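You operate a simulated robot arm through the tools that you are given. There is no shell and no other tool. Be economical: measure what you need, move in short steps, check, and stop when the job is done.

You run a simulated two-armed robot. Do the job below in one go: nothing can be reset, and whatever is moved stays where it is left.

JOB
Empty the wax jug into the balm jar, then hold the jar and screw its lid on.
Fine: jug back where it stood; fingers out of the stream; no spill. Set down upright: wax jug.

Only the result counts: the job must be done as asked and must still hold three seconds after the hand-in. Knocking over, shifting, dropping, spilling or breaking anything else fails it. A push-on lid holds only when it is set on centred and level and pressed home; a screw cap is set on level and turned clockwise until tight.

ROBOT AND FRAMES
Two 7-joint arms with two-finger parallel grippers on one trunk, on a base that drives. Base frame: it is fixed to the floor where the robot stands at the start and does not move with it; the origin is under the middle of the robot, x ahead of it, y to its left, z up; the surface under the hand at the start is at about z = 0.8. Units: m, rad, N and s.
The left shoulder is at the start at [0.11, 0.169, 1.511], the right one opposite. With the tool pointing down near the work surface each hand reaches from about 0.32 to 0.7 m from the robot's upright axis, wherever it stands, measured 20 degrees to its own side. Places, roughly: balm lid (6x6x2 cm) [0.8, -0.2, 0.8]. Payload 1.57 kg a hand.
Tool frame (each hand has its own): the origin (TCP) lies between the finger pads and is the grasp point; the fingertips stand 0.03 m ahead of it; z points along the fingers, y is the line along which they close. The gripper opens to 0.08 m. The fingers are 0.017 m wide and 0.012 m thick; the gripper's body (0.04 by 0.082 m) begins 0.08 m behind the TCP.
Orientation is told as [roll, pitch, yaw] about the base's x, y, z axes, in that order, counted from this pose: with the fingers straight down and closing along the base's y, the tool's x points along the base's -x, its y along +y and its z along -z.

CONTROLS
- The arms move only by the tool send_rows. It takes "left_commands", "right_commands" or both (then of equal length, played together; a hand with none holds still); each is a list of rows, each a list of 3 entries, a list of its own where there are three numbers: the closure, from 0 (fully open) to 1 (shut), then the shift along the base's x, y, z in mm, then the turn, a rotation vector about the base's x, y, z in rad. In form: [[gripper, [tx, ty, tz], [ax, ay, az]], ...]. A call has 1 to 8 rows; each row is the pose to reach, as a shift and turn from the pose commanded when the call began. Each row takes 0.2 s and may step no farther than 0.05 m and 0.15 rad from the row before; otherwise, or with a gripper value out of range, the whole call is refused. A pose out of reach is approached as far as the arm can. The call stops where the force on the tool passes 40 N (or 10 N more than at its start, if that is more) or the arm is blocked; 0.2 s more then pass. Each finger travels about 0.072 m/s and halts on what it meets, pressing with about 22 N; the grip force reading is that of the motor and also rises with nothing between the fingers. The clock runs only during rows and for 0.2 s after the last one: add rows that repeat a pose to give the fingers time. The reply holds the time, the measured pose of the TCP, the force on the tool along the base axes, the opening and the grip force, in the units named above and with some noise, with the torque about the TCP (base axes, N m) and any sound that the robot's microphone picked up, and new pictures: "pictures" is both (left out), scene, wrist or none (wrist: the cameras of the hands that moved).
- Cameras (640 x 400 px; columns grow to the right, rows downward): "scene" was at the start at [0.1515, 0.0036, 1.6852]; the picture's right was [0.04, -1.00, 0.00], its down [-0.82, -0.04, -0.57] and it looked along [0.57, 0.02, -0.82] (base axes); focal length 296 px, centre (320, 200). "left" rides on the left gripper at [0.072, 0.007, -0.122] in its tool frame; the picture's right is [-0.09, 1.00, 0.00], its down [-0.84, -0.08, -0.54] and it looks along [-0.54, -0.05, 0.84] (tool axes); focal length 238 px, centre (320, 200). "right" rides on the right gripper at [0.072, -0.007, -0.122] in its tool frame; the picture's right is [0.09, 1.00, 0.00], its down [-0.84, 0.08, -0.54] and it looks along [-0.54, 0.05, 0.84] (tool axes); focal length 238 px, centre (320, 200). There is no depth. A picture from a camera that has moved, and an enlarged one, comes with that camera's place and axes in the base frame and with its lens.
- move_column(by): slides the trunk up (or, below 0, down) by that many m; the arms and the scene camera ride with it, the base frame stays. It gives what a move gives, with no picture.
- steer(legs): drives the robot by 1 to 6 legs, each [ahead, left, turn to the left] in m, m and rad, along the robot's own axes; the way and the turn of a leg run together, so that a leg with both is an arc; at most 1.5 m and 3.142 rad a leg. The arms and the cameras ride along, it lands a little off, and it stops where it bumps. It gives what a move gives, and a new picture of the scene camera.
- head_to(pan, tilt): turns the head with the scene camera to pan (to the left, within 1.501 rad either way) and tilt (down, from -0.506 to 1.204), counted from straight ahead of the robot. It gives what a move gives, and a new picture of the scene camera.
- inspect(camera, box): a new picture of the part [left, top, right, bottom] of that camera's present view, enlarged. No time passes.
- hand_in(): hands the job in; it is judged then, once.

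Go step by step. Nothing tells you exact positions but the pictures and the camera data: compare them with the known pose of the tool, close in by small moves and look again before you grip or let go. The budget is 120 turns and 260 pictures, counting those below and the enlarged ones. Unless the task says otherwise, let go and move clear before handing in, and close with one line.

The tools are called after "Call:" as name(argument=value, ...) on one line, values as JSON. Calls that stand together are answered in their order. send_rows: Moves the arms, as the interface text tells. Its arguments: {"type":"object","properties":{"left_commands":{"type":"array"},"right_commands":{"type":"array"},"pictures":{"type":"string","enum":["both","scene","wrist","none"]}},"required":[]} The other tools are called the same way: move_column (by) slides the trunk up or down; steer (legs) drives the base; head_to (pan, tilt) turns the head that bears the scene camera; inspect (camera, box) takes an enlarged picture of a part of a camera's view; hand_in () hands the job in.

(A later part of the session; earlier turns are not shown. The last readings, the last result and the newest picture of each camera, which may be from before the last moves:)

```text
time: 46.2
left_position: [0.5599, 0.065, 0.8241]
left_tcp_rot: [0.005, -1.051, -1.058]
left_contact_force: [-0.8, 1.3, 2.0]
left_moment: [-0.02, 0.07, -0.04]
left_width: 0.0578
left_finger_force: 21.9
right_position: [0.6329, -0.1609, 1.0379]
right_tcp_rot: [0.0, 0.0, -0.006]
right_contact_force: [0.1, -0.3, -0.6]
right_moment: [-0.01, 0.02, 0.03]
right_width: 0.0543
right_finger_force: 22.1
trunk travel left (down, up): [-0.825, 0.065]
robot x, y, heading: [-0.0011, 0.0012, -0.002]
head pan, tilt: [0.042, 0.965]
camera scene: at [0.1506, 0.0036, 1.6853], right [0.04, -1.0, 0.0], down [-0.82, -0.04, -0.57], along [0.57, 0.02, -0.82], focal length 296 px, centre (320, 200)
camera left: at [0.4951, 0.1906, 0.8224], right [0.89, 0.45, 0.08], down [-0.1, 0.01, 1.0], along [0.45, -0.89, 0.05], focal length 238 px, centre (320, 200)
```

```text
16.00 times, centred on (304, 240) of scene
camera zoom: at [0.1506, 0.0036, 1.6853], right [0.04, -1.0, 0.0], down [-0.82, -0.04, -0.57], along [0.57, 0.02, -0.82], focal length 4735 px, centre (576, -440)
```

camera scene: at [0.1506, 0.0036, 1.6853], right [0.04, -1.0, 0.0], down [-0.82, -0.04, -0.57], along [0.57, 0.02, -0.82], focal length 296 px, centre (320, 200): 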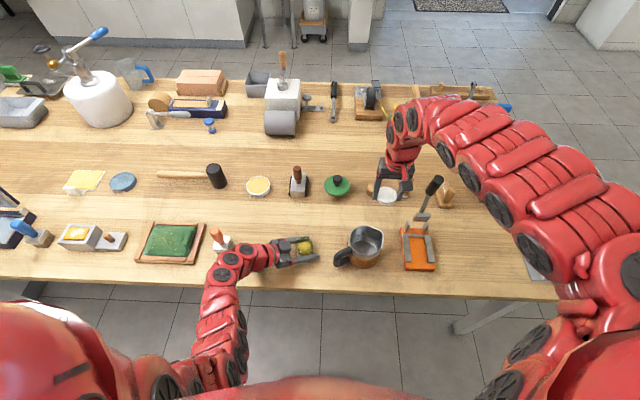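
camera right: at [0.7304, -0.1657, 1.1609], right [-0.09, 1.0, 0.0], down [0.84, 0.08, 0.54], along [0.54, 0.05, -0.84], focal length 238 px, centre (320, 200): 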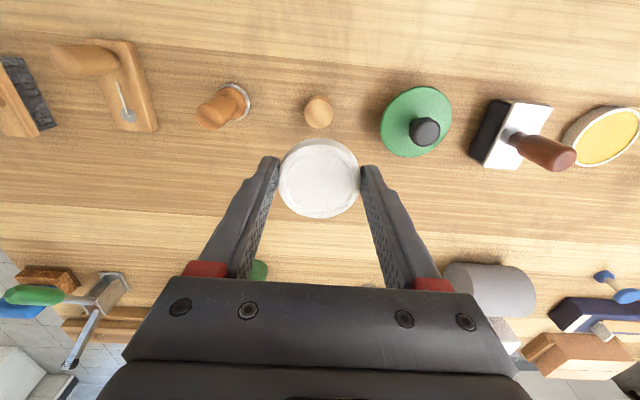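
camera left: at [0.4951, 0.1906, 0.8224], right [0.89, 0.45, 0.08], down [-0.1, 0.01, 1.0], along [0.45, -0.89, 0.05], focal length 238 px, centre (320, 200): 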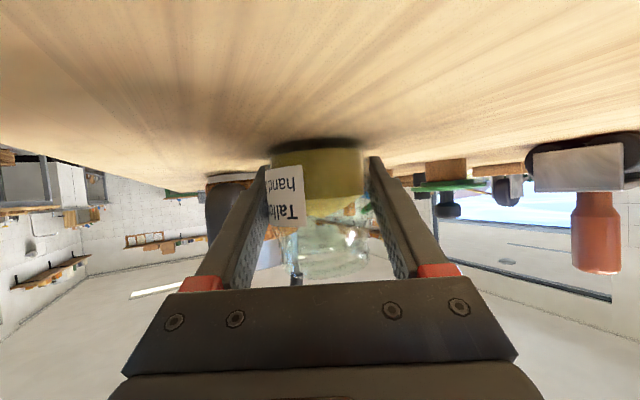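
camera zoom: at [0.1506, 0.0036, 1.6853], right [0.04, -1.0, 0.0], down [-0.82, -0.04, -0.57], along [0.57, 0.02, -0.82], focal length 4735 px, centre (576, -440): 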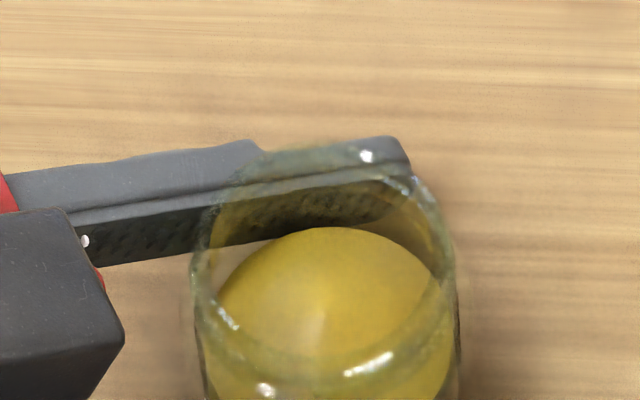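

The jar axis is at about (0.5565, 0.0685). I'll bring the lid over it at a safe height while turning the right hand counter-clockwise, so it has clockwise travel for the screwing.

Call:
send_rows(right_commands=[[1, [-9, 28, 0], [0, 0, 0.125]], [1, [-19, 57, 0], [0, 0, 0.25]], [1, [-28, 86, 0], [0, 0, 0.375]], [1, [-38, 115, 0], [0, 0, 0.5]], [1, [-47, 143, 0], [0, 0, 0.625]], [1, [-57, 172, 0], [0, 0, 0.75]], [1, [-66, 200, 0], [0, 0, 0.875]], [1, [-75, 230, 0], [0, 0, 1.0]]])

Call:
inspect(camera="scene", box=[260, 200, 360, 275])

```text
time: 48.0
left_position: [0.5585, 0.0643, 0.8248]
left_tcp_rot: [0.007, -1.052, -1.057]
left_contact_force: [-0.6, 0.3, 3.6]
left_moment: [0.01, 0.12, 0.03]
left_width: 0.0576
left_finger_force: 22.3
right_position: [0.5702, 0.0762, 1.0319]
right_tcp_rot: [0.001, 0.004, 0.996]
right_contact_force: [-0.7, -1.0, 1.0]
right_moment: [-0.01, 0.0, 0.0]
right_width: 0.0543
right_finger_force: 22.3
right hand out of reach, approached as far as the arm can: row 1, 2, 3, 4, 5, 6, 7, 8
trunk travel left (down, up): [-0.825, 0.065]
robot x, y, heading: [-0.0004, 0.001, -0.001]
head pan, tilt: [0.042, 0.965]
camera scene: at [0.1503, 0.0049, 1.6853], right [0.04, -1.0, 0.0], down [-0.82, -0.04, -0.57], along [0.57, 0.02, -0.82], focal length 296 px, centre (320, 200)
camera right: at [0.5366, 0.0127, 1.1554], right [-0.89, 0.46, 0.0], down [0.39, 0.75, 0.54], along [0.25, 0.48, -0.84], focal length 238 px, centre (320, 200)
```

scene: 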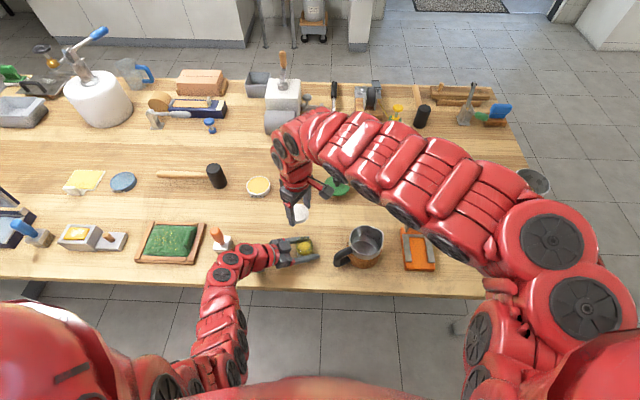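
right: 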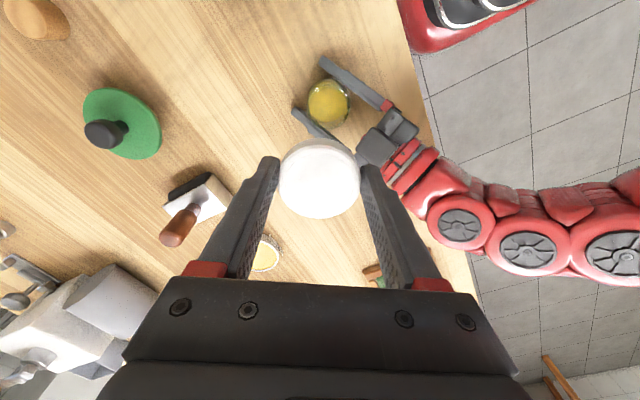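

```text
5.33 times, centred on (310, 238) of scene
camera zoom: at [0.1503, 0.0049, 1.6853], right [0.04, -1.0, 0.0], down [-0.82, -0.04, -0.57], along [0.57, 0.02, -0.82], focal length 1578 px, centre (373, 0)
```

zoom: 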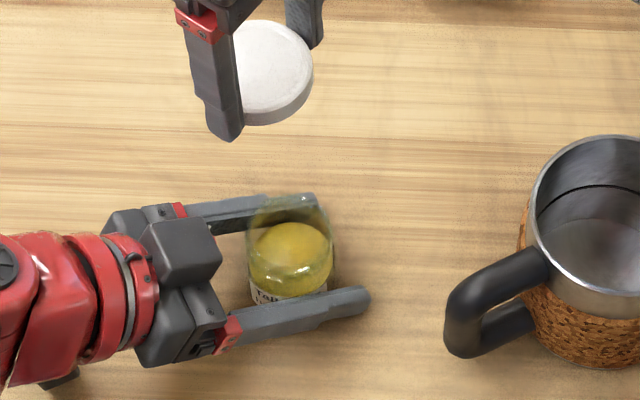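

The reach limit left it about 1.5 cm off, but it should ease lower down. I'll descend toward the jar and stay above it.

Call:
send_rows(right_commands=[[1, [-2, -1, -28], [0, 0, 0]], [1, [-6, -3, -56], [0, 0, 0]], [1, [-10, -5, -84], [0, 0, 0]], [1, [-13, -6, -108], [0, 0, 0]], [1, [-13, -6, -108], [0, 0, 0]]])

Call:
inspect(camera="scene", box=[270, 215, 334, 255])

```text
time: 49.2
left_position: [0.5594, 0.0649, 0.8256]
left_tcp_rot: [0.007, -1.051, -1.058]
left_contact_force: [0.4, 1.2, 2.5]
left_moment: [-0.03, 0.07, 0.0]
left_width: 0.0576
left_finger_force: 22.4
right_position: [0.5576, 0.0702, 0.9258]
right_tcp_rot: [-0.001, 0.003, 0.994]
right_contact_force: [0.0, -0.3, -0.6]
right_moment: [0.0, -0.05, 0.0]
right_width: 0.0546
right_finger_force: 21.8
trunk travel left (down, up): [-0.825, 0.065]
robot x, y, heading: [-0.0015, 0.0022, 0.004]
head pan, tilt: [0.042, 0.965]
camera scene: at [0.1506, 0.0035, 1.6853], right [0.04, -1.0, 0.0], down [-0.82, -0.04, -0.57], along [0.57, 0.02, -0.82], focal length 296 px, centre (320, 200)
camera right: at [0.524, 0.0076, 1.0482], right [-0.89, 0.46, 0.0], down [0.39, 0.74, 0.54], along [0.25, 0.48, -0.84], focal length 238 px, centre (320, 200)
```

scene: 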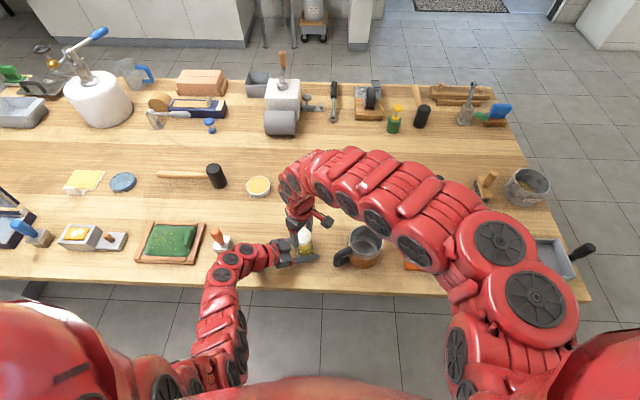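
right: 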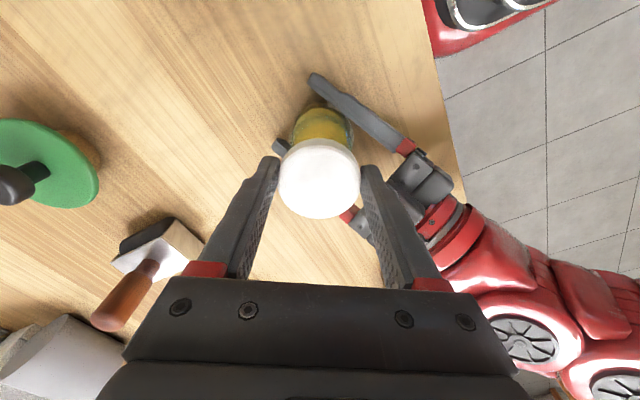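

```text
10.00 times, centred on (302, 235) of scene
camera zoom: at [0.1506, 0.0035, 1.6853], right [0.04, -1.0, 0.0], down [-0.82, -0.04, -0.57], along [0.57, 0.02, -0.82], focal length 2960 px, centre (500, -150)
```

zoom: 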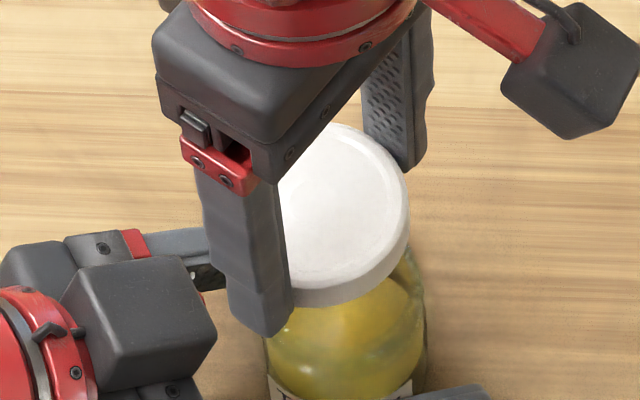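

The lid hovers over the jar. I'll check alignment from both cameras at high zoom.

Call:
inspect(camera="right", box=[260, 80, 380, 230])

Call:
inspect(camera="scene", box=[288, 222, 320, 258])

Call:
inspect(camera="left", box=[220, 110, 420, 290])

```text
2.67 times, centred on (320, 155) of right
camera zoom: at [0.524, 0.0076, 1.0482], right [-0.89, 0.46, 0.0], down [0.39, 0.74, 0.54], along [0.25, 0.48, -0.84], focal length 636 px, centre (320, 320)
```

zoom: 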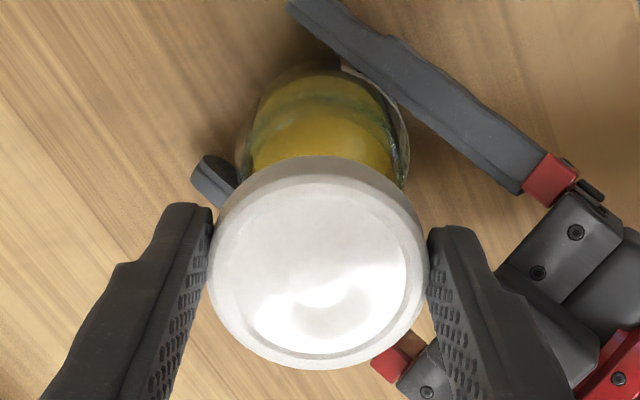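

```text
11.11 times, centred on (304, 240) of scene
camera zoom: at [0.1506, 0.0035, 1.6853], right [0.04, -1.0, 0.0], down [-0.82, -0.04, -0.57], along [0.57, 0.02, -0.82], focal length 3288 px, centre (498, -244)
```

zoom: 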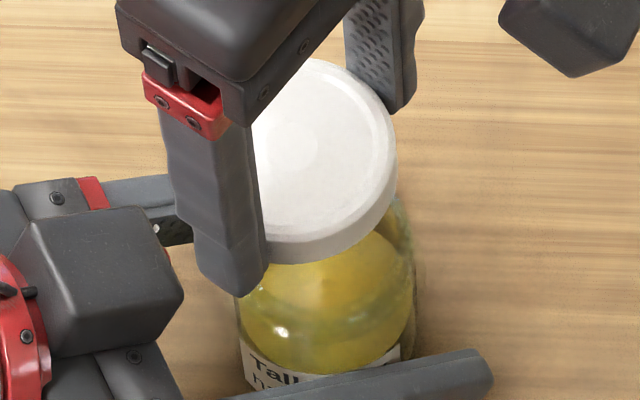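

```text
2.22 times, centred on (320, 200) of left
camera zoom: at [0.4951, 0.1906, 0.8225], right [0.89, 0.45, 0.08], down [-0.1, 0.01, 1.0], along [0.45, -0.89, 0.05], focal length 530 px, centre (320, 200)
```

zoom: 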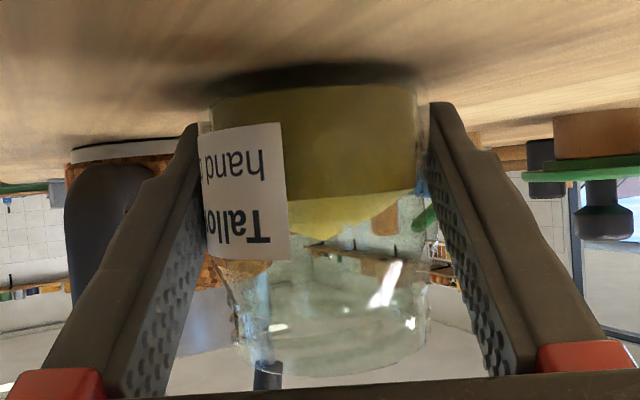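

Relative to the jar, both cameras put the lid about 6 mm too far along (+x,+y). I'll shift it by (-3.5, -5) mm, lower it a bit, and recheck.

Call:
send_rows(right_commands=[[1, [-2, -3, 0], [0, 0, 0]], [1, [-3.5, -5, -7], [0, 0, 0]], [1, [-3.5, -5, -14], [0, 0, 0]], [1, [-3.5, -5, -14], [0, 0, 0]]], pictures="none")

Call:
inspect(camera="right", box=[260, 80, 380, 230])

Call:
inspect(camera="scene", box=[288, 230, 320, 258])

Call:
inspect(camera="left", box=[220, 110, 420, 290])

```text
time: 50.2
left_position: [0.5596, 0.0645, 0.8254]
left_tcp_rot: [0.006, -1.052, -1.057]
left_contact_force: [0.0, -0.5, 1.5]
left_moment: [-0.02, 0.05, -0.03]
left_width: 0.0577
left_finger_force: 21.7
right_position: [0.5536, 0.0656, 0.9107]
right_tcp_rot: [0.0, 0.002, 0.994]
right_contact_force: [-0.1, -1.6, 0.3]
right_moment: [0.01, 0.0, 0.01]
right_width: 0.0541
right_finger_force: 22.0
trunk travel left (down, up): [-0.825, 0.065]
robot x, y, heading: [0.0027, -0.0046, -0.0]
head pan, tilt: [0.042, 0.965]
```

```text
2.67 times, centred on (320, 155) of right
camera zoom: at [0.5209, 0.0023, 1.0334], right [-0.89, 0.47, 0.0], down [0.39, 0.74, 0.54], along [0.25, 0.48, -0.84], focal length 636 px, centre (320, 320)
```

zoom: 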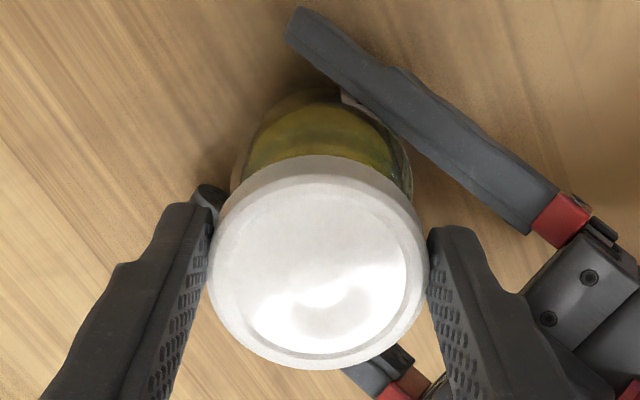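

```text
14.29 times, centred on (304, 244) of scene
camera zoom: at [0.1506, 0.0036, 1.6853], right [0.04, -1.0, 0.0], down [-0.82, -0.04, -0.57], along [0.57, 0.02, -0.82], focal length 4228 px, centre (549, -429)
```

zoom: 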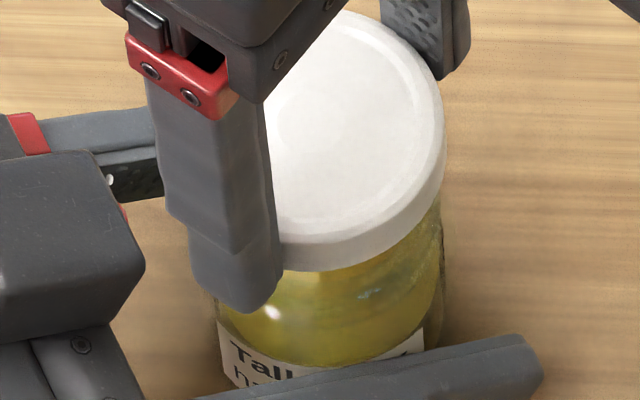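

```text
2.22 times, centred on (320, 200) of left
camera zoom: at [0.4951, 0.1906, 0.8224], right [0.89, 0.45, 0.08], down [-0.1, 0.01, 1.0], along [0.45, -0.89, 0.05], focal length 530 px, centre (320, 200)
```

zoom: 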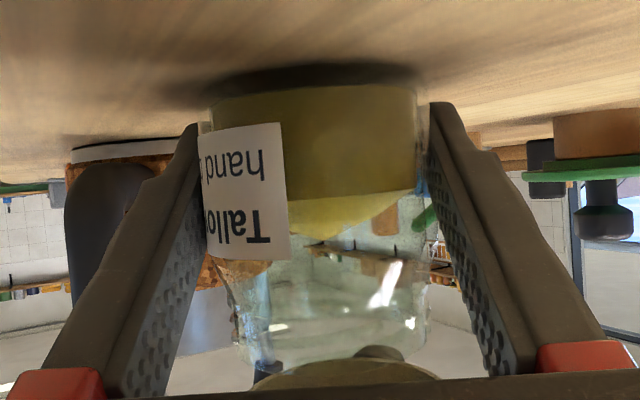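

The scene view looks aligned, but the left camera suggests a small residual. I'll zoom the left camera on the neck and lid.

Call:
inspect(camera="left", box=[280, 200, 400, 290])

```text
4.44 times, centred on (340, 245) of left
camera zoom: at [0.4951, 0.1906, 0.8224], right [0.89, 0.45, 0.08], down [-0.1, 0.01, 1.0], along [0.45, -0.89, 0.05], focal length 1059 px, centre (231, 0)
```

zoom: 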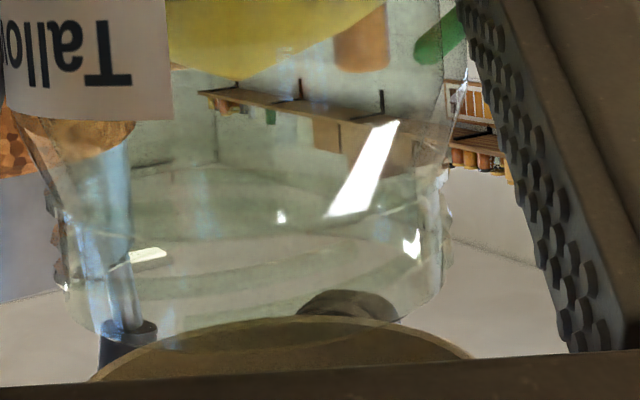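

The residual is about 1–2 mm. I'll apply a small correction and lower gently until contact.

Call:
send_rows(right_commands=[[1, [-0.8, -1.2, -3], [0, 0, 0]], [1, [-0.8, -1.2, -6], [0, 0, 0]], [1, [-0.8, -1.2, -9], [0, 0, 0]], [1, [-0.8, -1.2, -12], [0, 0, 0]], [1, [-0.8, -1.2, -12], [0, 0, 0]]], pictures="none")

Call:
inspect(camera="scene", box=[288, 230, 320, 258])

Call:
inspect(camera="left", box=[280, 200, 400, 290])

```text
time: 51.4
left_position: [0.5582, 0.0634, 0.8257]
left_tcp_rot: [0.007, -1.053, -1.057]
left_contact_force: [0.6, -0.2, 2.2]
left_moment: [-0.03, 0.04, -0.04]
left_width: 0.0577
left_finger_force: 21.9
right_position: [0.5549, 0.0638, 0.896]
right_tcp_rot: [-0.001, 0.002, 0.995]
right_contact_force: [1.1, 0.1, -0.3]
right_moment: [0.01, 0.0, -0.01]
right_width: 0.0542
right_finger_force: 22.1
trunk travel left (down, up): [-0.825, 0.065]
robot x, y, heading: [-0.0001, -0.0004, 0.007]
head pan, tilt: [0.042, 0.965]
```

```text
14.29 times, centred on (304, 244) of scene
camera zoom: at [0.1506, 0.0036, 1.6853], right [0.04, -1.0, 0.0], down [-0.82, -0.04, -0.57], along [0.57, 0.02, -0.82], focal length 4228 px, centre (549, -429)
```

zoom: 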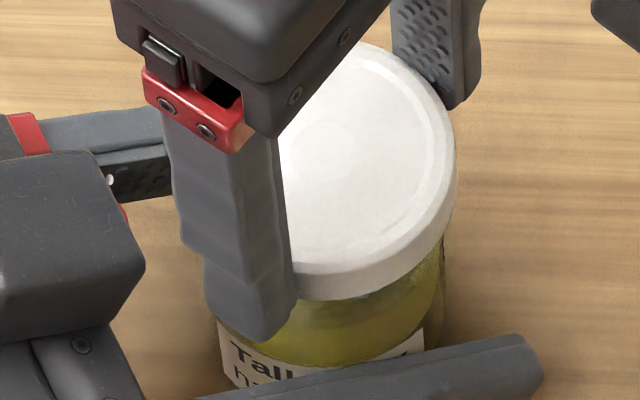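

```text
4.44 times, centred on (340, 245) of left
camera zoom: at [0.4951, 0.1906, 0.8224], right [0.89, 0.45, 0.08], down [-0.1, 0.01, 1.0], along [0.45, -0.89, 0.05], focal length 1059 px, centre (231, 0)
```

zoom: 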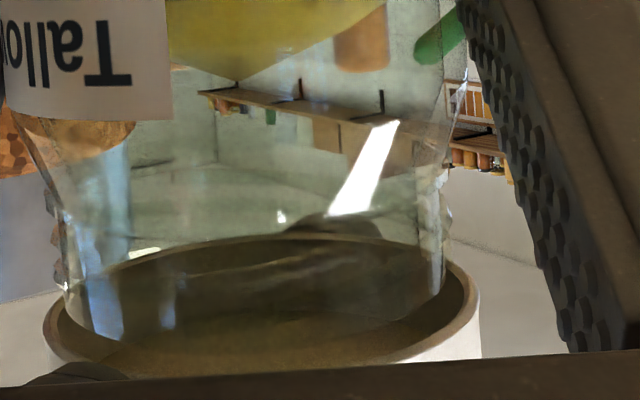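

The left view shows the neck nicely centred inside the cap's skirt. I'll keep lowering in small steps until the thread touches.

Call:
send_rows(right_commands=[[1, [-0.4, 0.8, -2], [0, 0, 0]], [1, [-0.4, 0.8, -4], [0, 0, 0]], [1, [-0.4, 0.8, -6], [0, 0, 0]], [1, [-0.4, 0.8, -6], [0, 0, 0]]], pictures="none")

Call:
inspect(camera="left", box=[260, 180, 400, 290])

Call:
inspect(camera="scene", box=[288, 230, 320, 258])

```text
time: 52.4
left_position: [0.559, 0.0633, 0.8236]
left_tcp_rot: [0.006, -1.052, -1.057]
left_contact_force: [0.7, -0.3, 3.1]
left_moment: [-0.04, 0.09, -0.04]
left_width: 0.0574
left_finger_force: 22.1
right_position: [0.5546, 0.0641, 0.8918]
right_tcp_rot: [0.0, 0.001, 0.994]
right_contact_force: [-0.1, 0.9, 0.7]
right_moment: [0.01, -0.01, 0.0]
right_width: 0.0543
right_finger_force: 22.5
trunk travel left (down, up): [-0.825, 0.065]
robot x, y, heading: [-0.0019, -0.0014, 0.001]
head pan, tilt: [0.042, 0.965]
```

```text
3.64 times, centred on (330, 235) of left
camera zoom: at [0.4951, 0.1906, 0.8224], right [0.89, 0.45, 0.08], down [-0.1, 0.01, 1.0], along [0.45, -0.89, 0.05], focal length 867 px, centre (284, 73)
```

zoom: 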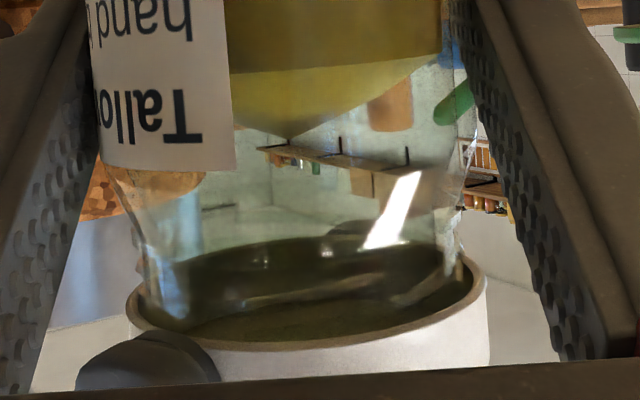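

```text
14.29 times, centred on (304, 244) of scene
camera zoom: at [0.1505, 0.0036, 1.6853], right [0.04, -1.0, 0.0], down [-0.82, -0.04, -0.57], along [0.57, 0.02, -0.82], focal length 4228 px, centre (549, -429)
```

zoom: 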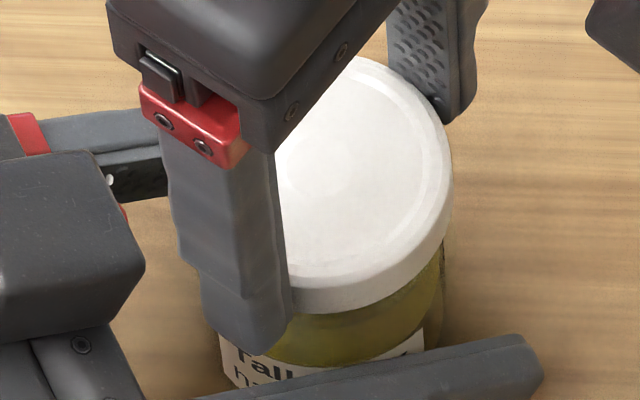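

Still no contact, and it stays well centred. I'll go on down gently.

Call:
send_rows(right_commands=[[1, [0, 0, -2], [0, 0, 0]], [1, [0, 0, -4], [0, 0, 0]], [1, [0, 0, -5], [0, 0, 0]], [1, [0, 0, -5], [0, 0, 0]]], pictures="none")

Call:
inspect(camera="left", box=[260, 180, 400, 290])

```text
time: 53.4
left_position: [0.5604, 0.0648, 0.8252]
left_tcp_rot: [0.006, -1.052, -1.058]
left_contact_force: [-0.3, 0.3, 2.5]
left_moment: [-0.04, 0.07, 0.03]
left_width: 0.0576
left_finger_force: 22.0
right_position: [0.5542, 0.0654, 0.8865]
right_tcp_rot: [-0.001, -0.001, 0.994]
right_contact_force: [0.1, -0.4, -0.4]
right_moment: [0.01, -0.01, -0.02]
right_width: 0.0544
right_finger_force: 21.9
trunk travel left (down, up): [-0.825, 0.065]
robot x, y, heading: [0.0007, -0.0011, 0.001]
head pan, tilt: [0.042, 0.965]
```

```text
3.64 times, centred on (330, 235) of left
camera zoom: at [0.4951, 0.1906, 0.8224], right [0.89, 0.45, 0.08], down [-0.1, 0.01, 1.0], along [0.45, -0.89, 0.05], focal length 867 px, centre (284, 73)
```

zoom: 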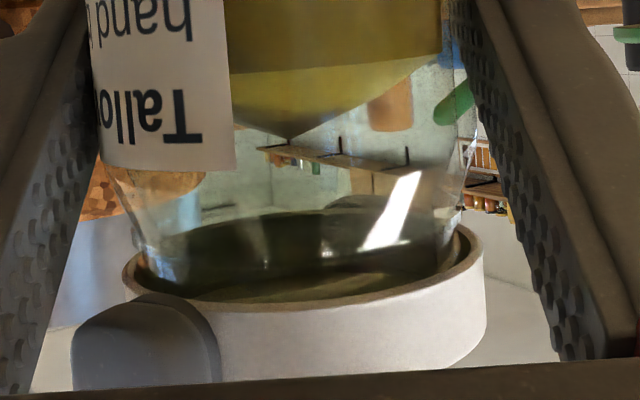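

Call:
send_rows(right_commands=[[1, [0, 0, -1.5], [0, 0, 0]], [1, [0, 0, -3], [0, 0, 0]], [1, [0, 0, -4.5], [0, 0, 0]], [1, [0, 0, -6], [0, 0, 0]], [1, [0, 0, -6], [0, 0, 0]]], pictures="none")

Call:
inspect(camera="left", box=[260, 180, 400, 290])

```text
time: 54.6
left_position: [0.559, 0.0649, 0.8253]
left_tcp_rot: [0.004, -1.053, -1.058]
left_contact_force: [9.2, -3.6, -7.2]
left_moment: [0.07, 0.23, -0.02]
left_width: 0.0575
left_finger_force: 22.2
right_position: [0.5536, 0.0651, 0.882]
right_tcp_rot: [-0.001, 0.0, 0.995]
right_contact_force: [-5.2, 5.9, 18.7]
right_moment: [0.23, 0.11, 0.07]
right_width: 0.0543
right_finger_force: 21.5
trunk travel left (down, up): [-0.825, 0.065]
robot x, y, heading: [-0.0014, 0.0022, 0.007]
head pan, tilt: [0.042, 0.965]
```

```text
3.64 times, centred on (330, 235) of left
camera zoom: at [0.4948, 0.1908, 0.8225], right [0.89, 0.45, 0.08], down [-0.1, 0.01, 1.0], along [0.45, -0.89, 0.05], focal length 867 px, centre (284, 73)
```

zoom: 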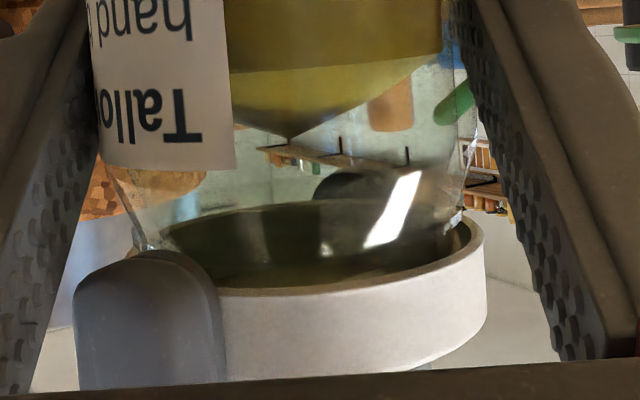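

Contact: about 19 N up with a slight sideways push. I'll ease the pressure and follow that push a little, then turn clockwise around the jar axis.

Call:
send_rows(right_commands=[[1, [-0.5, 0.7, 2], [0, 0, 0]], [1, [-0.7, 0.9, 2], [0, 0, -0.125]], [1, [-0.9, 1.1, 1.9], [0, 0, -0.25]], [1, [-1.1, 1.3, 1.8], [0, 0, -0.375]], [1, [-1.3, 1.6, 1.7], [0, 0, -0.5]], [1, [-1.5, 1.9, 1.6], [0, 0, -0.625]], [1, [-1.6, 2.3, 1.5], [0, 0, -0.75]]], pictures="none")

Call:
inspect(camera="left", box=[260, 180, 400, 290])

Call:
inspect(camera="scene", box=[270, 220, 338, 262])

```text
time: 56.2
left_position: [0.5587, 0.0637, 0.8243]
left_tcp_rot: [0.005, -1.052, -1.059]
left_contact_force: [6.4, -6.7, -1.7]
left_moment: [0.17, 0.26, -0.01]
left_width: 0.0575
left_finger_force: 22.4
right_position: [0.5517, 0.0663, 0.8831]
right_tcp_rot: [-0.002, 0.001, 0.241]
right_contact_force: [-7.4, 9.8, 10.0]
right_moment: [0.28, 0.15, 0.05]
right_width: 0.0545
right_finger_force: 21.7
trunk travel left (down, up): [-0.825, 0.065]
robot x, y, heading: [-0.0015, -0.001, 0.008]
head pan, tilt: [0.042, 0.965]
```

```text
3.64 times, centred on (330, 235) of left
camera zoom: at [0.4948, 0.1907, 0.8226], right [0.89, 0.45, 0.08], down [-0.1, 0.01, 1.0], along [0.45, -0.89, 0.05], focal length 867 px, centre (284, 73)
```

zoom: 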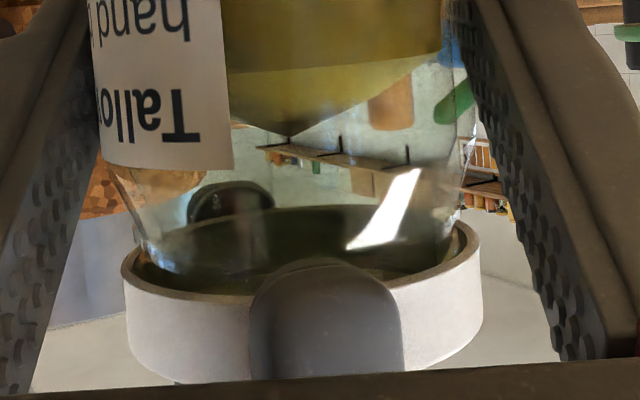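

```text
9.41 times, centred on (304, 241) of scene
camera zoom: at [0.1499, 0.0044, 1.6854], right [0.04, -1.0, 0.0], down [-0.82, -0.04, -0.57], along [0.57, 0.02, -0.82], focal length 2786 px, centre (471, -186)
```

zoom: 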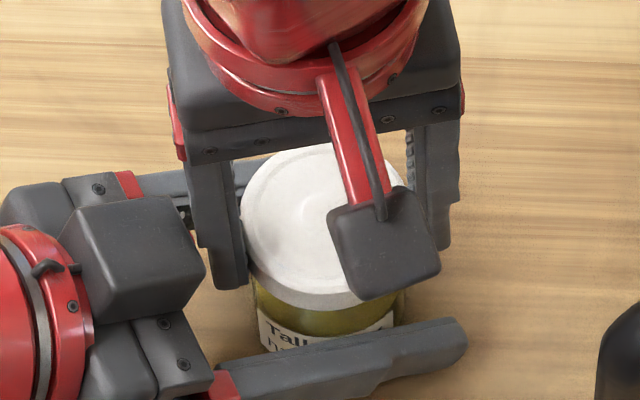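

The thread didn't bite, and the sideways force shows the cap sits slightly too far toward -y/+x. I'll lift slightly, turn back, and shift it toward the left hand.

Call:
send_rows(right_commands=[[1, [-0.8, 1.3, 3], [0, 0, 0]], [1, [-1.5, 2.6, 6], [0, 0, 0.12]], [1, [-1.3, 2.3, 6], [0, 0, 0.25]], [1, [-1.1, 2.0, 6], [0, 0, 0.38]], [1, [-0.9, 1.7, 6], [0, 0, 0.51]], [1, [-0.6, 1.3, 6], [0, 0, 0.64]], [1, [-0.4, 1.0, 6], [0, 0, 0.76]]], pictures="none")

Call:
inspect(camera="left", box=[260, 180, 400, 290])

Call:
inspect(camera="scene", box=[288, 230, 320, 258])

Call:
inspect(camera="right", box=[240, 80, 400, 230])

```text
time: 57.8
left_position: [0.56, 0.0648, 0.8228]
left_tcp_rot: [0.006, -1.049, -1.057]
left_contact_force: [-1.4, 5.7, -1.8]
left_moment: [-0.22, -0.03, 0.02]
left_width: 0.057
left_finger_force: 22.1
right_position: [0.5529, 0.0679, 0.8875]
right_tcp_rot: [0.0, 0.0, 1.006]
right_contact_force: [0.9, -6.2, -0.2]
right_moment: [-0.11, -0.01, -0.03]
right_width: 0.0545
right_finger_force: 21.8
trunk travel left (down, up): [-0.825, 0.065]
robot x, y, heading: [0.001, 0.0005, 0.002]
head pan, tilt: [0.042, 0.965]
```

```text
3.64 times, centred on (330, 235) of left
camera zoom: at [0.4953, 0.1907, 0.8224], right [0.89, 0.45, 0.08], down [-0.1, 0.01, 1.0], along [0.45, -0.89, 0.05], focal length 867 px, centre (284, 73)
```

zoom: 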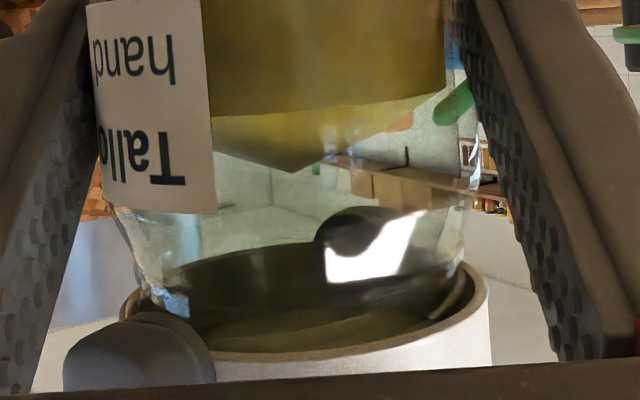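

```text
14.29 times, centred on (304, 244) of scene
camera zoom: at [0.1509, 0.0035, 1.6852], right [0.04, -1.0, 0.0], down [-0.82, -0.04, -0.57], along [0.57, 0.02, -0.82], focal length 4228 px, centre (549, -429)
```

zoom: 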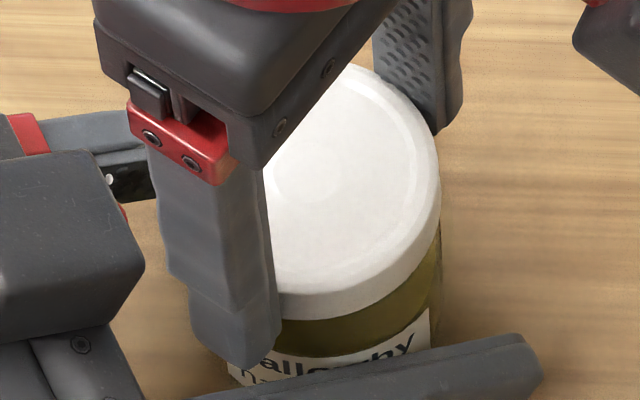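

```text
2.67 times, centred on (320, 155) of right
camera zoom: at [0.5193, 0.0034, 1.0113], right [-0.89, 0.46, 0.0], down [0.38, 0.75, 0.54], along [0.25, 0.48, -0.84], focal length 636 px, centre (320, 320)
```

zoom: 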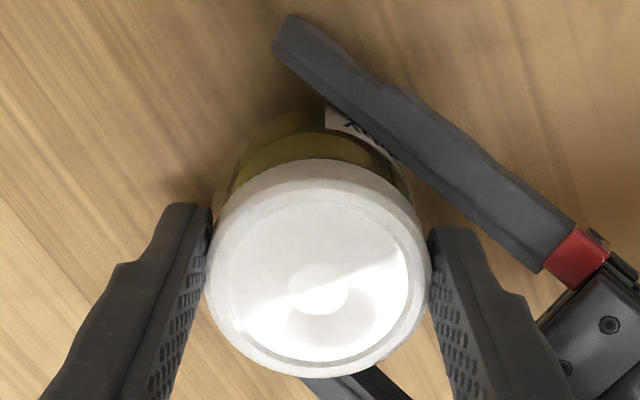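

The cap had actually caught the thread and dragged the jar up a few mm in the left grip. I'll push it gently back down onto the table, easing the sideways load.

Call:
send_rows(right_commands=[[1, [0, -0.8, -1], [0, 0, 0]], [1, [0, -1.2, -2.5], [0, 0, 0]], [1, [0, -1.2, -4], [0, 0, 0]], [1, [0, -1.2, -5.5], [0, 0, 0]], [1, [0, -1.2, -7], [0, 0, 0]], [1, [0, -1.2, -7], [0, 0, 0]]], pictures="none")

Call:
inspect(camera="left", box=[220, 110, 420, 290])

Call:
inspect(camera="scene", box=[288, 230, 320, 258])

```text
time: 59.2
left_position: [0.5579, 0.0657, 0.824]
left_tcp_rot: [0.002, -1.052, -1.057]
left_contact_force: [-5.2, -2.7, -13.0]
left_moment: [0.08, -0.22, 0.17]
left_width: 0.0575
left_finger_force: 21.7
right_position: [0.5522, 0.0659, 0.8815]
right_tcp_rot: [0.001, -0.002, 1.002]
right_contact_force: [5.5, 3.5, 14.4]
right_moment: [0.06, -0.08, -0.14]
right_width: 0.0542
right_finger_force: 22.0
trunk travel left (down, up): [-0.825, 0.065]
robot x, y, heading: [-0.0026, -0.0028, 0.004]
head pan, tilt: [0.042, 0.965]
```

```text
2.22 times, centred on (320, 200) of left
camera zoom: at [0.4945, 0.1903, 0.8221], right [0.89, 0.45, 0.08], down [-0.1, 0.01, 1.0], along [0.45, -0.89, 0.05], focal length 530 px, centre (320, 200)
```

zoom: 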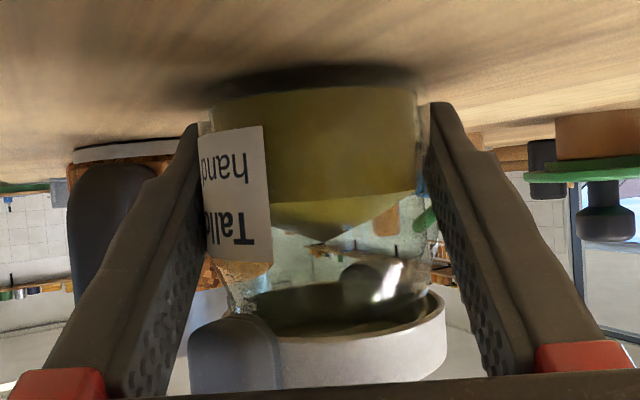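

```text
14.29 times, centred on (304, 244) of scene
camera zoom: at [0.1505, 0.0038, 1.6853], right [0.04, -1.0, 0.0], down [-0.82, -0.04, -0.57], along [0.57, 0.02, -0.82], focal length 4228 px, centre (549, -429)
```

zoom: 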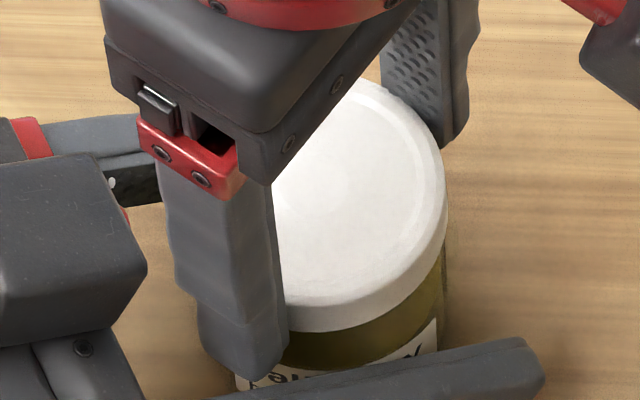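

The jar is back on the table with the cap on it. I'll turn clockwise again with a better orbit correction and light pressure.

Call:
send_rows(right_commands=[[1, [0, 0.7, 0.5], [0, 0, -0.14]], [1, [-0.4, 1.1, 0.5], [0, 0, -0.27]], [1, [-0.8, 1.6, 0.5], [0, 0, -0.41]], [1, [-1.1, 2.1, 0.4], [0, 0, -0.55]], [1, [-1.4, 2.7, 0.3], [0, 0, -0.69]], [1, [-1.5, 3.3, 0.2], [0, 0, -0.82]], [1, [-1.6, 3.9, 0.1], [0, 0, -0.96]], [1, [-1.5, 4.5, 0], [0, 0, -1.1]]], pictures="none")

Call:
inspect(camera="left", box=[220, 110, 420, 290])

Call:
inspect(camera="scene", box=[270, 220, 338, 262])

```text
time: 61.0
left_position: [0.5593, 0.0657, 0.8247]
left_tcp_rot: [0.01, -1.05, -1.06]
left_contact_force: [-8.7, 18.8, 2.4]
left_moment: [-1.15, -0.17, -0.17]
left_width: 0.057
left_finger_force: 22.0
right_position: [0.5504, 0.0724, 0.882]
right_tcp_rot: [0.0, 0.002, -0.097]
right_contact_force: [7.8, -18.1, -2.0]
right_moment: [0.11, -0.2, 0.0]
right_width: 0.0541
right_finger_force: 21.6
trunk travel left (down, up): [-0.825, 0.065]
robot x, y, heading: [0.0009, -0.0009, 0.001]
head pan, tilt: [0.042, 0.965]
```

```text
2.22 times, centred on (320, 200) of left
camera zoom: at [0.4955, 0.1916, 0.8226], right [0.89, 0.45, 0.08], down [-0.1, 0.01, 1.0], along [0.45, -0.89, 0.05], focal length 530 px, centre (320, 200)
```

zoom: 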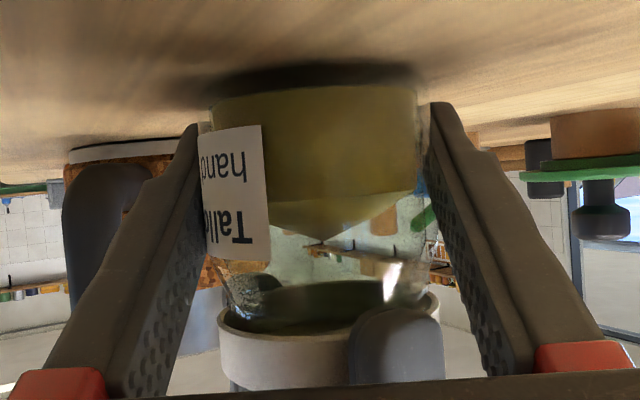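

```text
9.41 times, centred on (304, 241) of scene
camera zoom: at [0.1507, 0.0041, 1.6852], right [0.04, -1.0, 0.0], down [-0.82, -0.04, -0.57], along [0.57, 0.02, -0.82], focal length 2786 px, centre (471, -186)
```

zoom: 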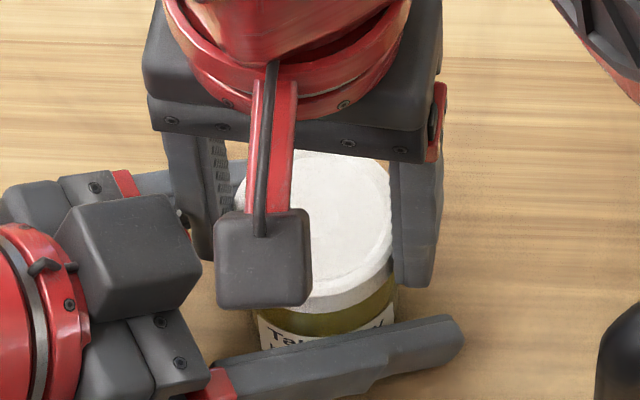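

The orbit was overcorrected, with about 19 N sideways. I'll relieve that first.

Call:
send_rows(right_commands=[[1, [0.8, -1.6, 0], [0, 0, 0]], [1, [1.4, -3.2, 0], [0, 0, 0]], [1, [1.4, -3.2, -1], [0, 0, 0]], [1, [1.4, -3.2, -2], [0, 0, 0]]], pictures="none")

Call:
inspect(camera="left", box=[260, 180, 400, 290])

Call:
inspect(camera="scene", box=[288, 230, 320, 258])

```text
time: 62.0
left_position: [0.5582, 0.0639, 0.8252]
left_tcp_rot: [0.004, -1.052, -1.059]
left_contact_force: [8.9, -5.4, -9.9]
left_moment: [0.03, 0.26, -0.08]
left_width: 0.0569
left_finger_force: 21.9
right_position: [0.5516, 0.0698, 0.8795]
right_tcp_rot: [0.003, 0.001, -0.096]
right_contact_force: [-8.5, 7.1, 16.3]
right_moment: [0.2, 0.07, 0.06]
right_width: 0.0542
right_finger_force: 22.2
trunk travel left (down, up): [-0.825, 0.065]
robot x, y, heading: [-0.0028, -0.0026, 0.001]
head pan, tilt: [0.042, 0.965]
```

```text
3.64 times, centred on (330, 235) of left
camera zoom: at [0.495, 0.1901, 0.8225], right [0.89, 0.45, 0.08], down [-0.1, 0.01, 1.0], along [0.45, -0.89, 0.05], focal length 867 px, centre (284, 73)
```

zoom: 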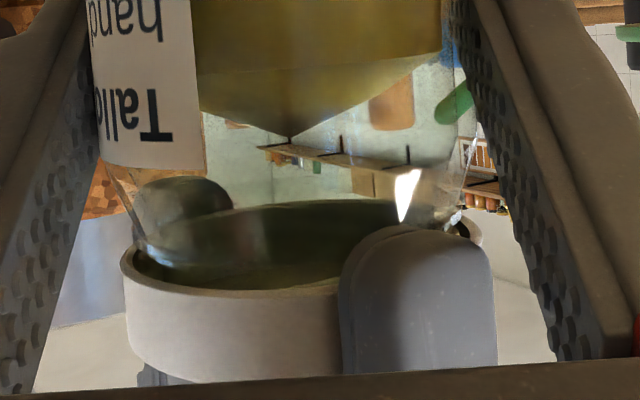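

```text
14.29 times, centred on (304, 244) of scene
camera zoom: at [0.1504, 0.0041, 1.6854], right [0.04, -1.0, 0.0], down [-0.82, -0.04, -0.57], along [0.57, 0.02, -0.82], focal length 4228 px, centre (549, -429)
```

zoom: 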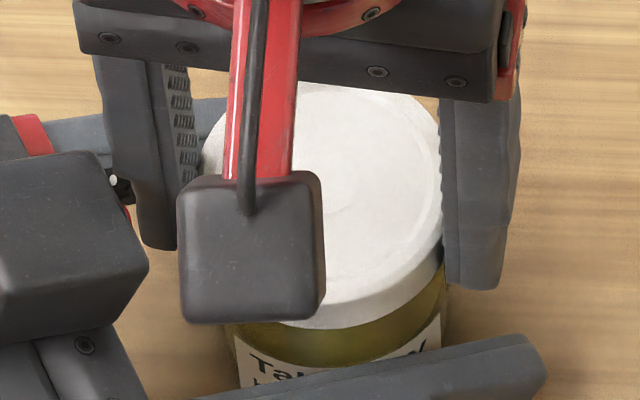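

The cap sits 2.5 mm lower now, so the thread seems to be starting, and the data put the jar axis at (0.5555, 0.0705). I'll open slightly, lift clear, turn back and recentre for another stroke.

Call:
send_rows(right_commands=[[1, [-0.5, 1, 1.5], [0, 0, 0]], [0.2, [-0.5, 1, 1.5], [0, 0, 0]], [0.2, [-0.5, 1, 1.5], [0, 0, 0]], [0.2, [-0.5, 1, 10], [0, 0, 0]], [0.2, [0, 1, 30], [0, 0, 0]], [0.2, [0, 1, 30], [0, 0, 0]]], pictures="none")

Call:
inspect(camera="scene", box=[270, 220, 338, 262])

Call:
inspect(camera="left", box=[220, 110, 420, 290])

```text
time: 63.4
left_position: [0.5599, 0.0649, 0.8246]
left_tcp_rot: [0.008, -1.053, -1.059]
left_contact_force: [0.6, 1.6, 5.2]
left_moment: [-0.08, 0.03, -0.01]
left_width: 0.0568
left_finger_force: 22.0
right_position: [0.552, 0.0687, 0.9097]
right_tcp_rot: [0.003, 0.003, -0.095]
right_contact_force: [0.4, -0.4, -0.2]
right_moment: [-0.03, 0.0, 0.04]
right_width: 0.0638
right_finger_force: 0.1
trunk travel left (down, up): [-0.825, 0.065]
robot x, y, heading: [0.0028, -0.0001, 0.001]
head pan, tilt: [0.042, 0.965]
```

```text
9.41 times, centred on (304, 241) of scene
camera zoom: at [0.1503, 0.0037, 1.6853], right [0.04, -1.0, 0.0], down [-0.82, -0.04, -0.57], along [0.57, 0.02, -0.82], focal length 2786 px, centre (471, -186)
```

zoom: 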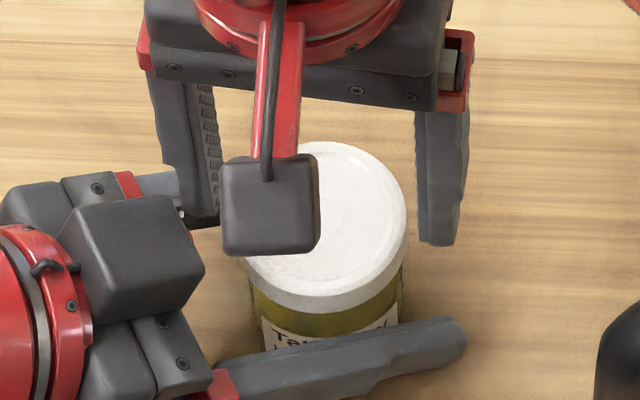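

```text
2.22 times, centred on (320, 200) of left
camera zoom: at [0.4951, 0.1907, 0.8227], right [0.89, 0.45, 0.08], down [-0.1, 0.01, 1.0], along [0.45, -0.89, 0.05], focal length 530 px, centre (320, 200)
```

zoom: 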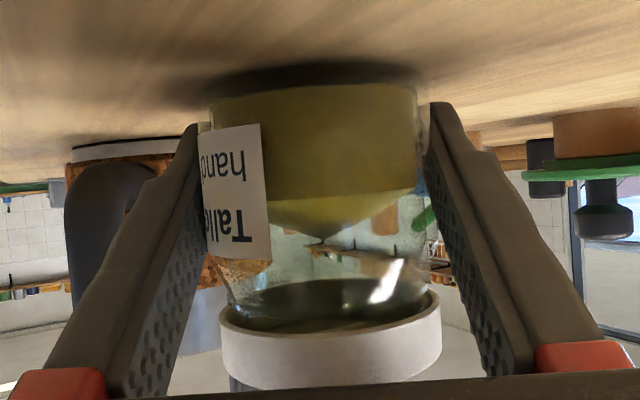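

The cap sits level and centred on the neck. I'll turn the hand back and centre on the axis above it.

Call:
send_rows(right_commands=[[0.2, [1, 0.5, 0], [0, 0, 0.147]], [0.2, [2, 1, 0], [0, 0, 0.294]], [0.2, [3, 1.5, 0], [0, 0, 0.441]], [0.2, [3.5, 1.8, 0], [0, 0, 0.588]], [0.2, [3.5, 1.8, 0], [0, 0, 0.735]], [0.2, [3.5, 1.8, 0], [0, 0, 0.882]], [0.2, [3.5, 1.8, 0], [0, 0, 1.03]], [0.2, [3.5, 1.8, 0], [0, 0, 1.17]]], pictures="none")

Call:
inspect(camera="right", box=[220, 80, 420, 240])

Call:
inspect(camera="scene", box=[270, 220, 338, 262])

```text
time: 65.2
left_position: [0.5584, 0.0626, 0.8263]
left_tcp_rot: [0.007, -1.051, -1.058]
left_contact_force: [0.4, 1.1, 6.6]
left_moment: [-0.11, 0.06, 0.0]
left_width: 0.057
left_finger_force: 22.1
right_position: [0.5544, 0.0697, 0.9108]
right_tcp_rot: [0.0, 0.003, 1.077]
right_contact_force: [-0.2, -0.5, 0.8]
right_moment: [-0.03, -0.02, 0.0]
right_width: 0.0639
right_finger_force: 0.1
trunk travel left (down, up): [-0.825, 0.065]
robot x, y, heading: [0.0006, -0.0034, 0.002]
head pan, tilt: [0.042, 0.965]
```

```text
2.50 times, centred on (320, 160) of right
camera zoom: at [0.5267, 0.0042, 1.0329], right [-0.92, 0.39, 0.0], down [0.33, 0.77, 0.54], along [0.21, 0.5, -0.84], focal length 596 px, centre (320, 300)
```

zoom: 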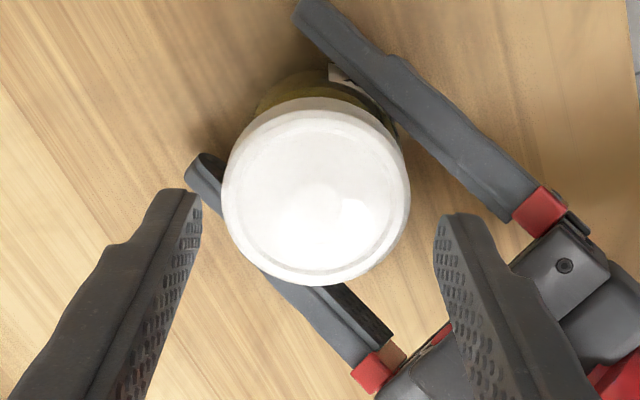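

```text
9.41 times, centred on (304, 241) of scene
camera zoom: at [0.15, 0.0034, 1.6853], right [0.04, -1.0, 0.0], down [-0.82, -0.04, -0.57], along [0.57, 0.03, -0.82], focal length 2786 px, centre (471, -186)
```

zoom: 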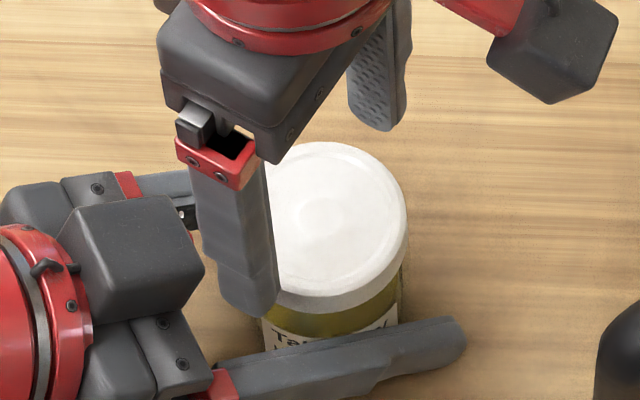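

Aligned within about 1 mm. I'll lower around the cap and close.

Call:
send_rows(right_commands=[[0.2, [1, -0.4, -10], [0, 0, 0]], [0.2, [1, -0.4, -20], [0, 0, 0]], [0.2, [1, -0.4, -28], [0, 0, 0]], [0.2, [1, -0.4, -28], [0, 0, 0]], [1, [1, -0.4, -28], [0, 0, 0]], [1, [1, -0.4, -28], [0, 0, 0]]], pictures="none")

Call:
inspect(camera="left", box=[220, 110, 420, 290])

Call:
inspect(camera="right", box=[220, 80, 420, 240])

```text
time: 66.6
left_position: [0.558, 0.0649, 0.824]
left_tcp_rot: [0.004, -1.05, -1.058]
left_contact_force: [-1.2, -0.1, -1.5]
left_moment: [-0.03, 0.0, -0.02]
left_width: 0.0569
left_finger_force: 22.0
right_position: [0.5567, 0.0704, 0.8809]
right_tcp_rot: [0.001, 0.0, 1.075]
right_contact_force: [1.1, 1.0, 1.0]
right_moment: [-0.03, 0.0, 0.01]
right_width: 0.0539
right_finger_force: 22.3
trunk travel left (down, up): [-0.825, 0.065]
robot x, y, heading: [-0.0001, -0.0026, 0.004]
head pan, tilt: [0.042, 0.965]
```

```text
2.22 times, centred on (320, 200) of left
camera zoom: at [0.4949, 0.1905, 0.8219], right [0.89, 0.45, 0.08], down [-0.1, 0.01, 1.0], along [0.45, -0.89, 0.05], focal length 530 px, centre (320, 200)
```

zoom: 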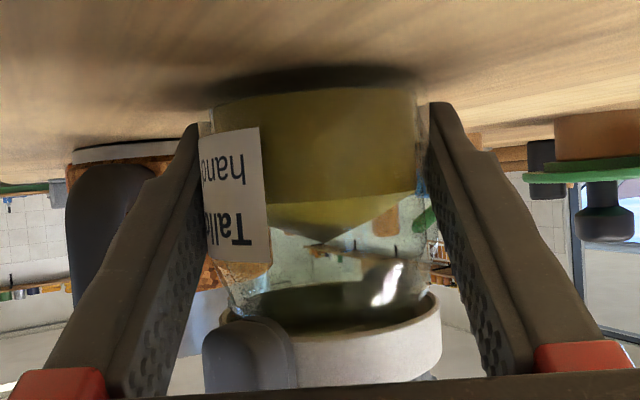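

```text
2.50 times, centred on (320, 160) of right
camera zoom: at [0.5281, 0.0045, 1.0046], right [-0.92, 0.39, 0.0], down [0.33, 0.77, 0.54], along [0.21, 0.5, -0.84], focal length 596 px, centre (320, 300)
```

zoom: 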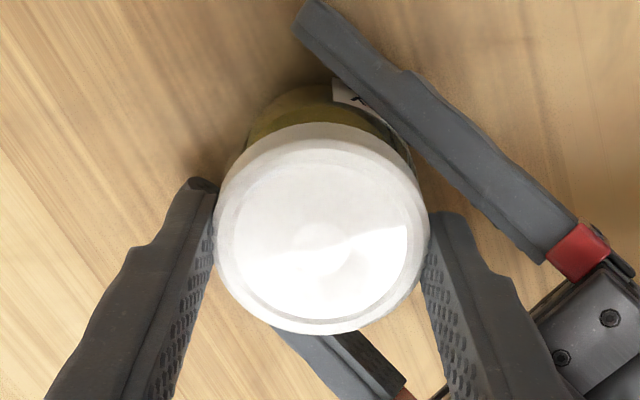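

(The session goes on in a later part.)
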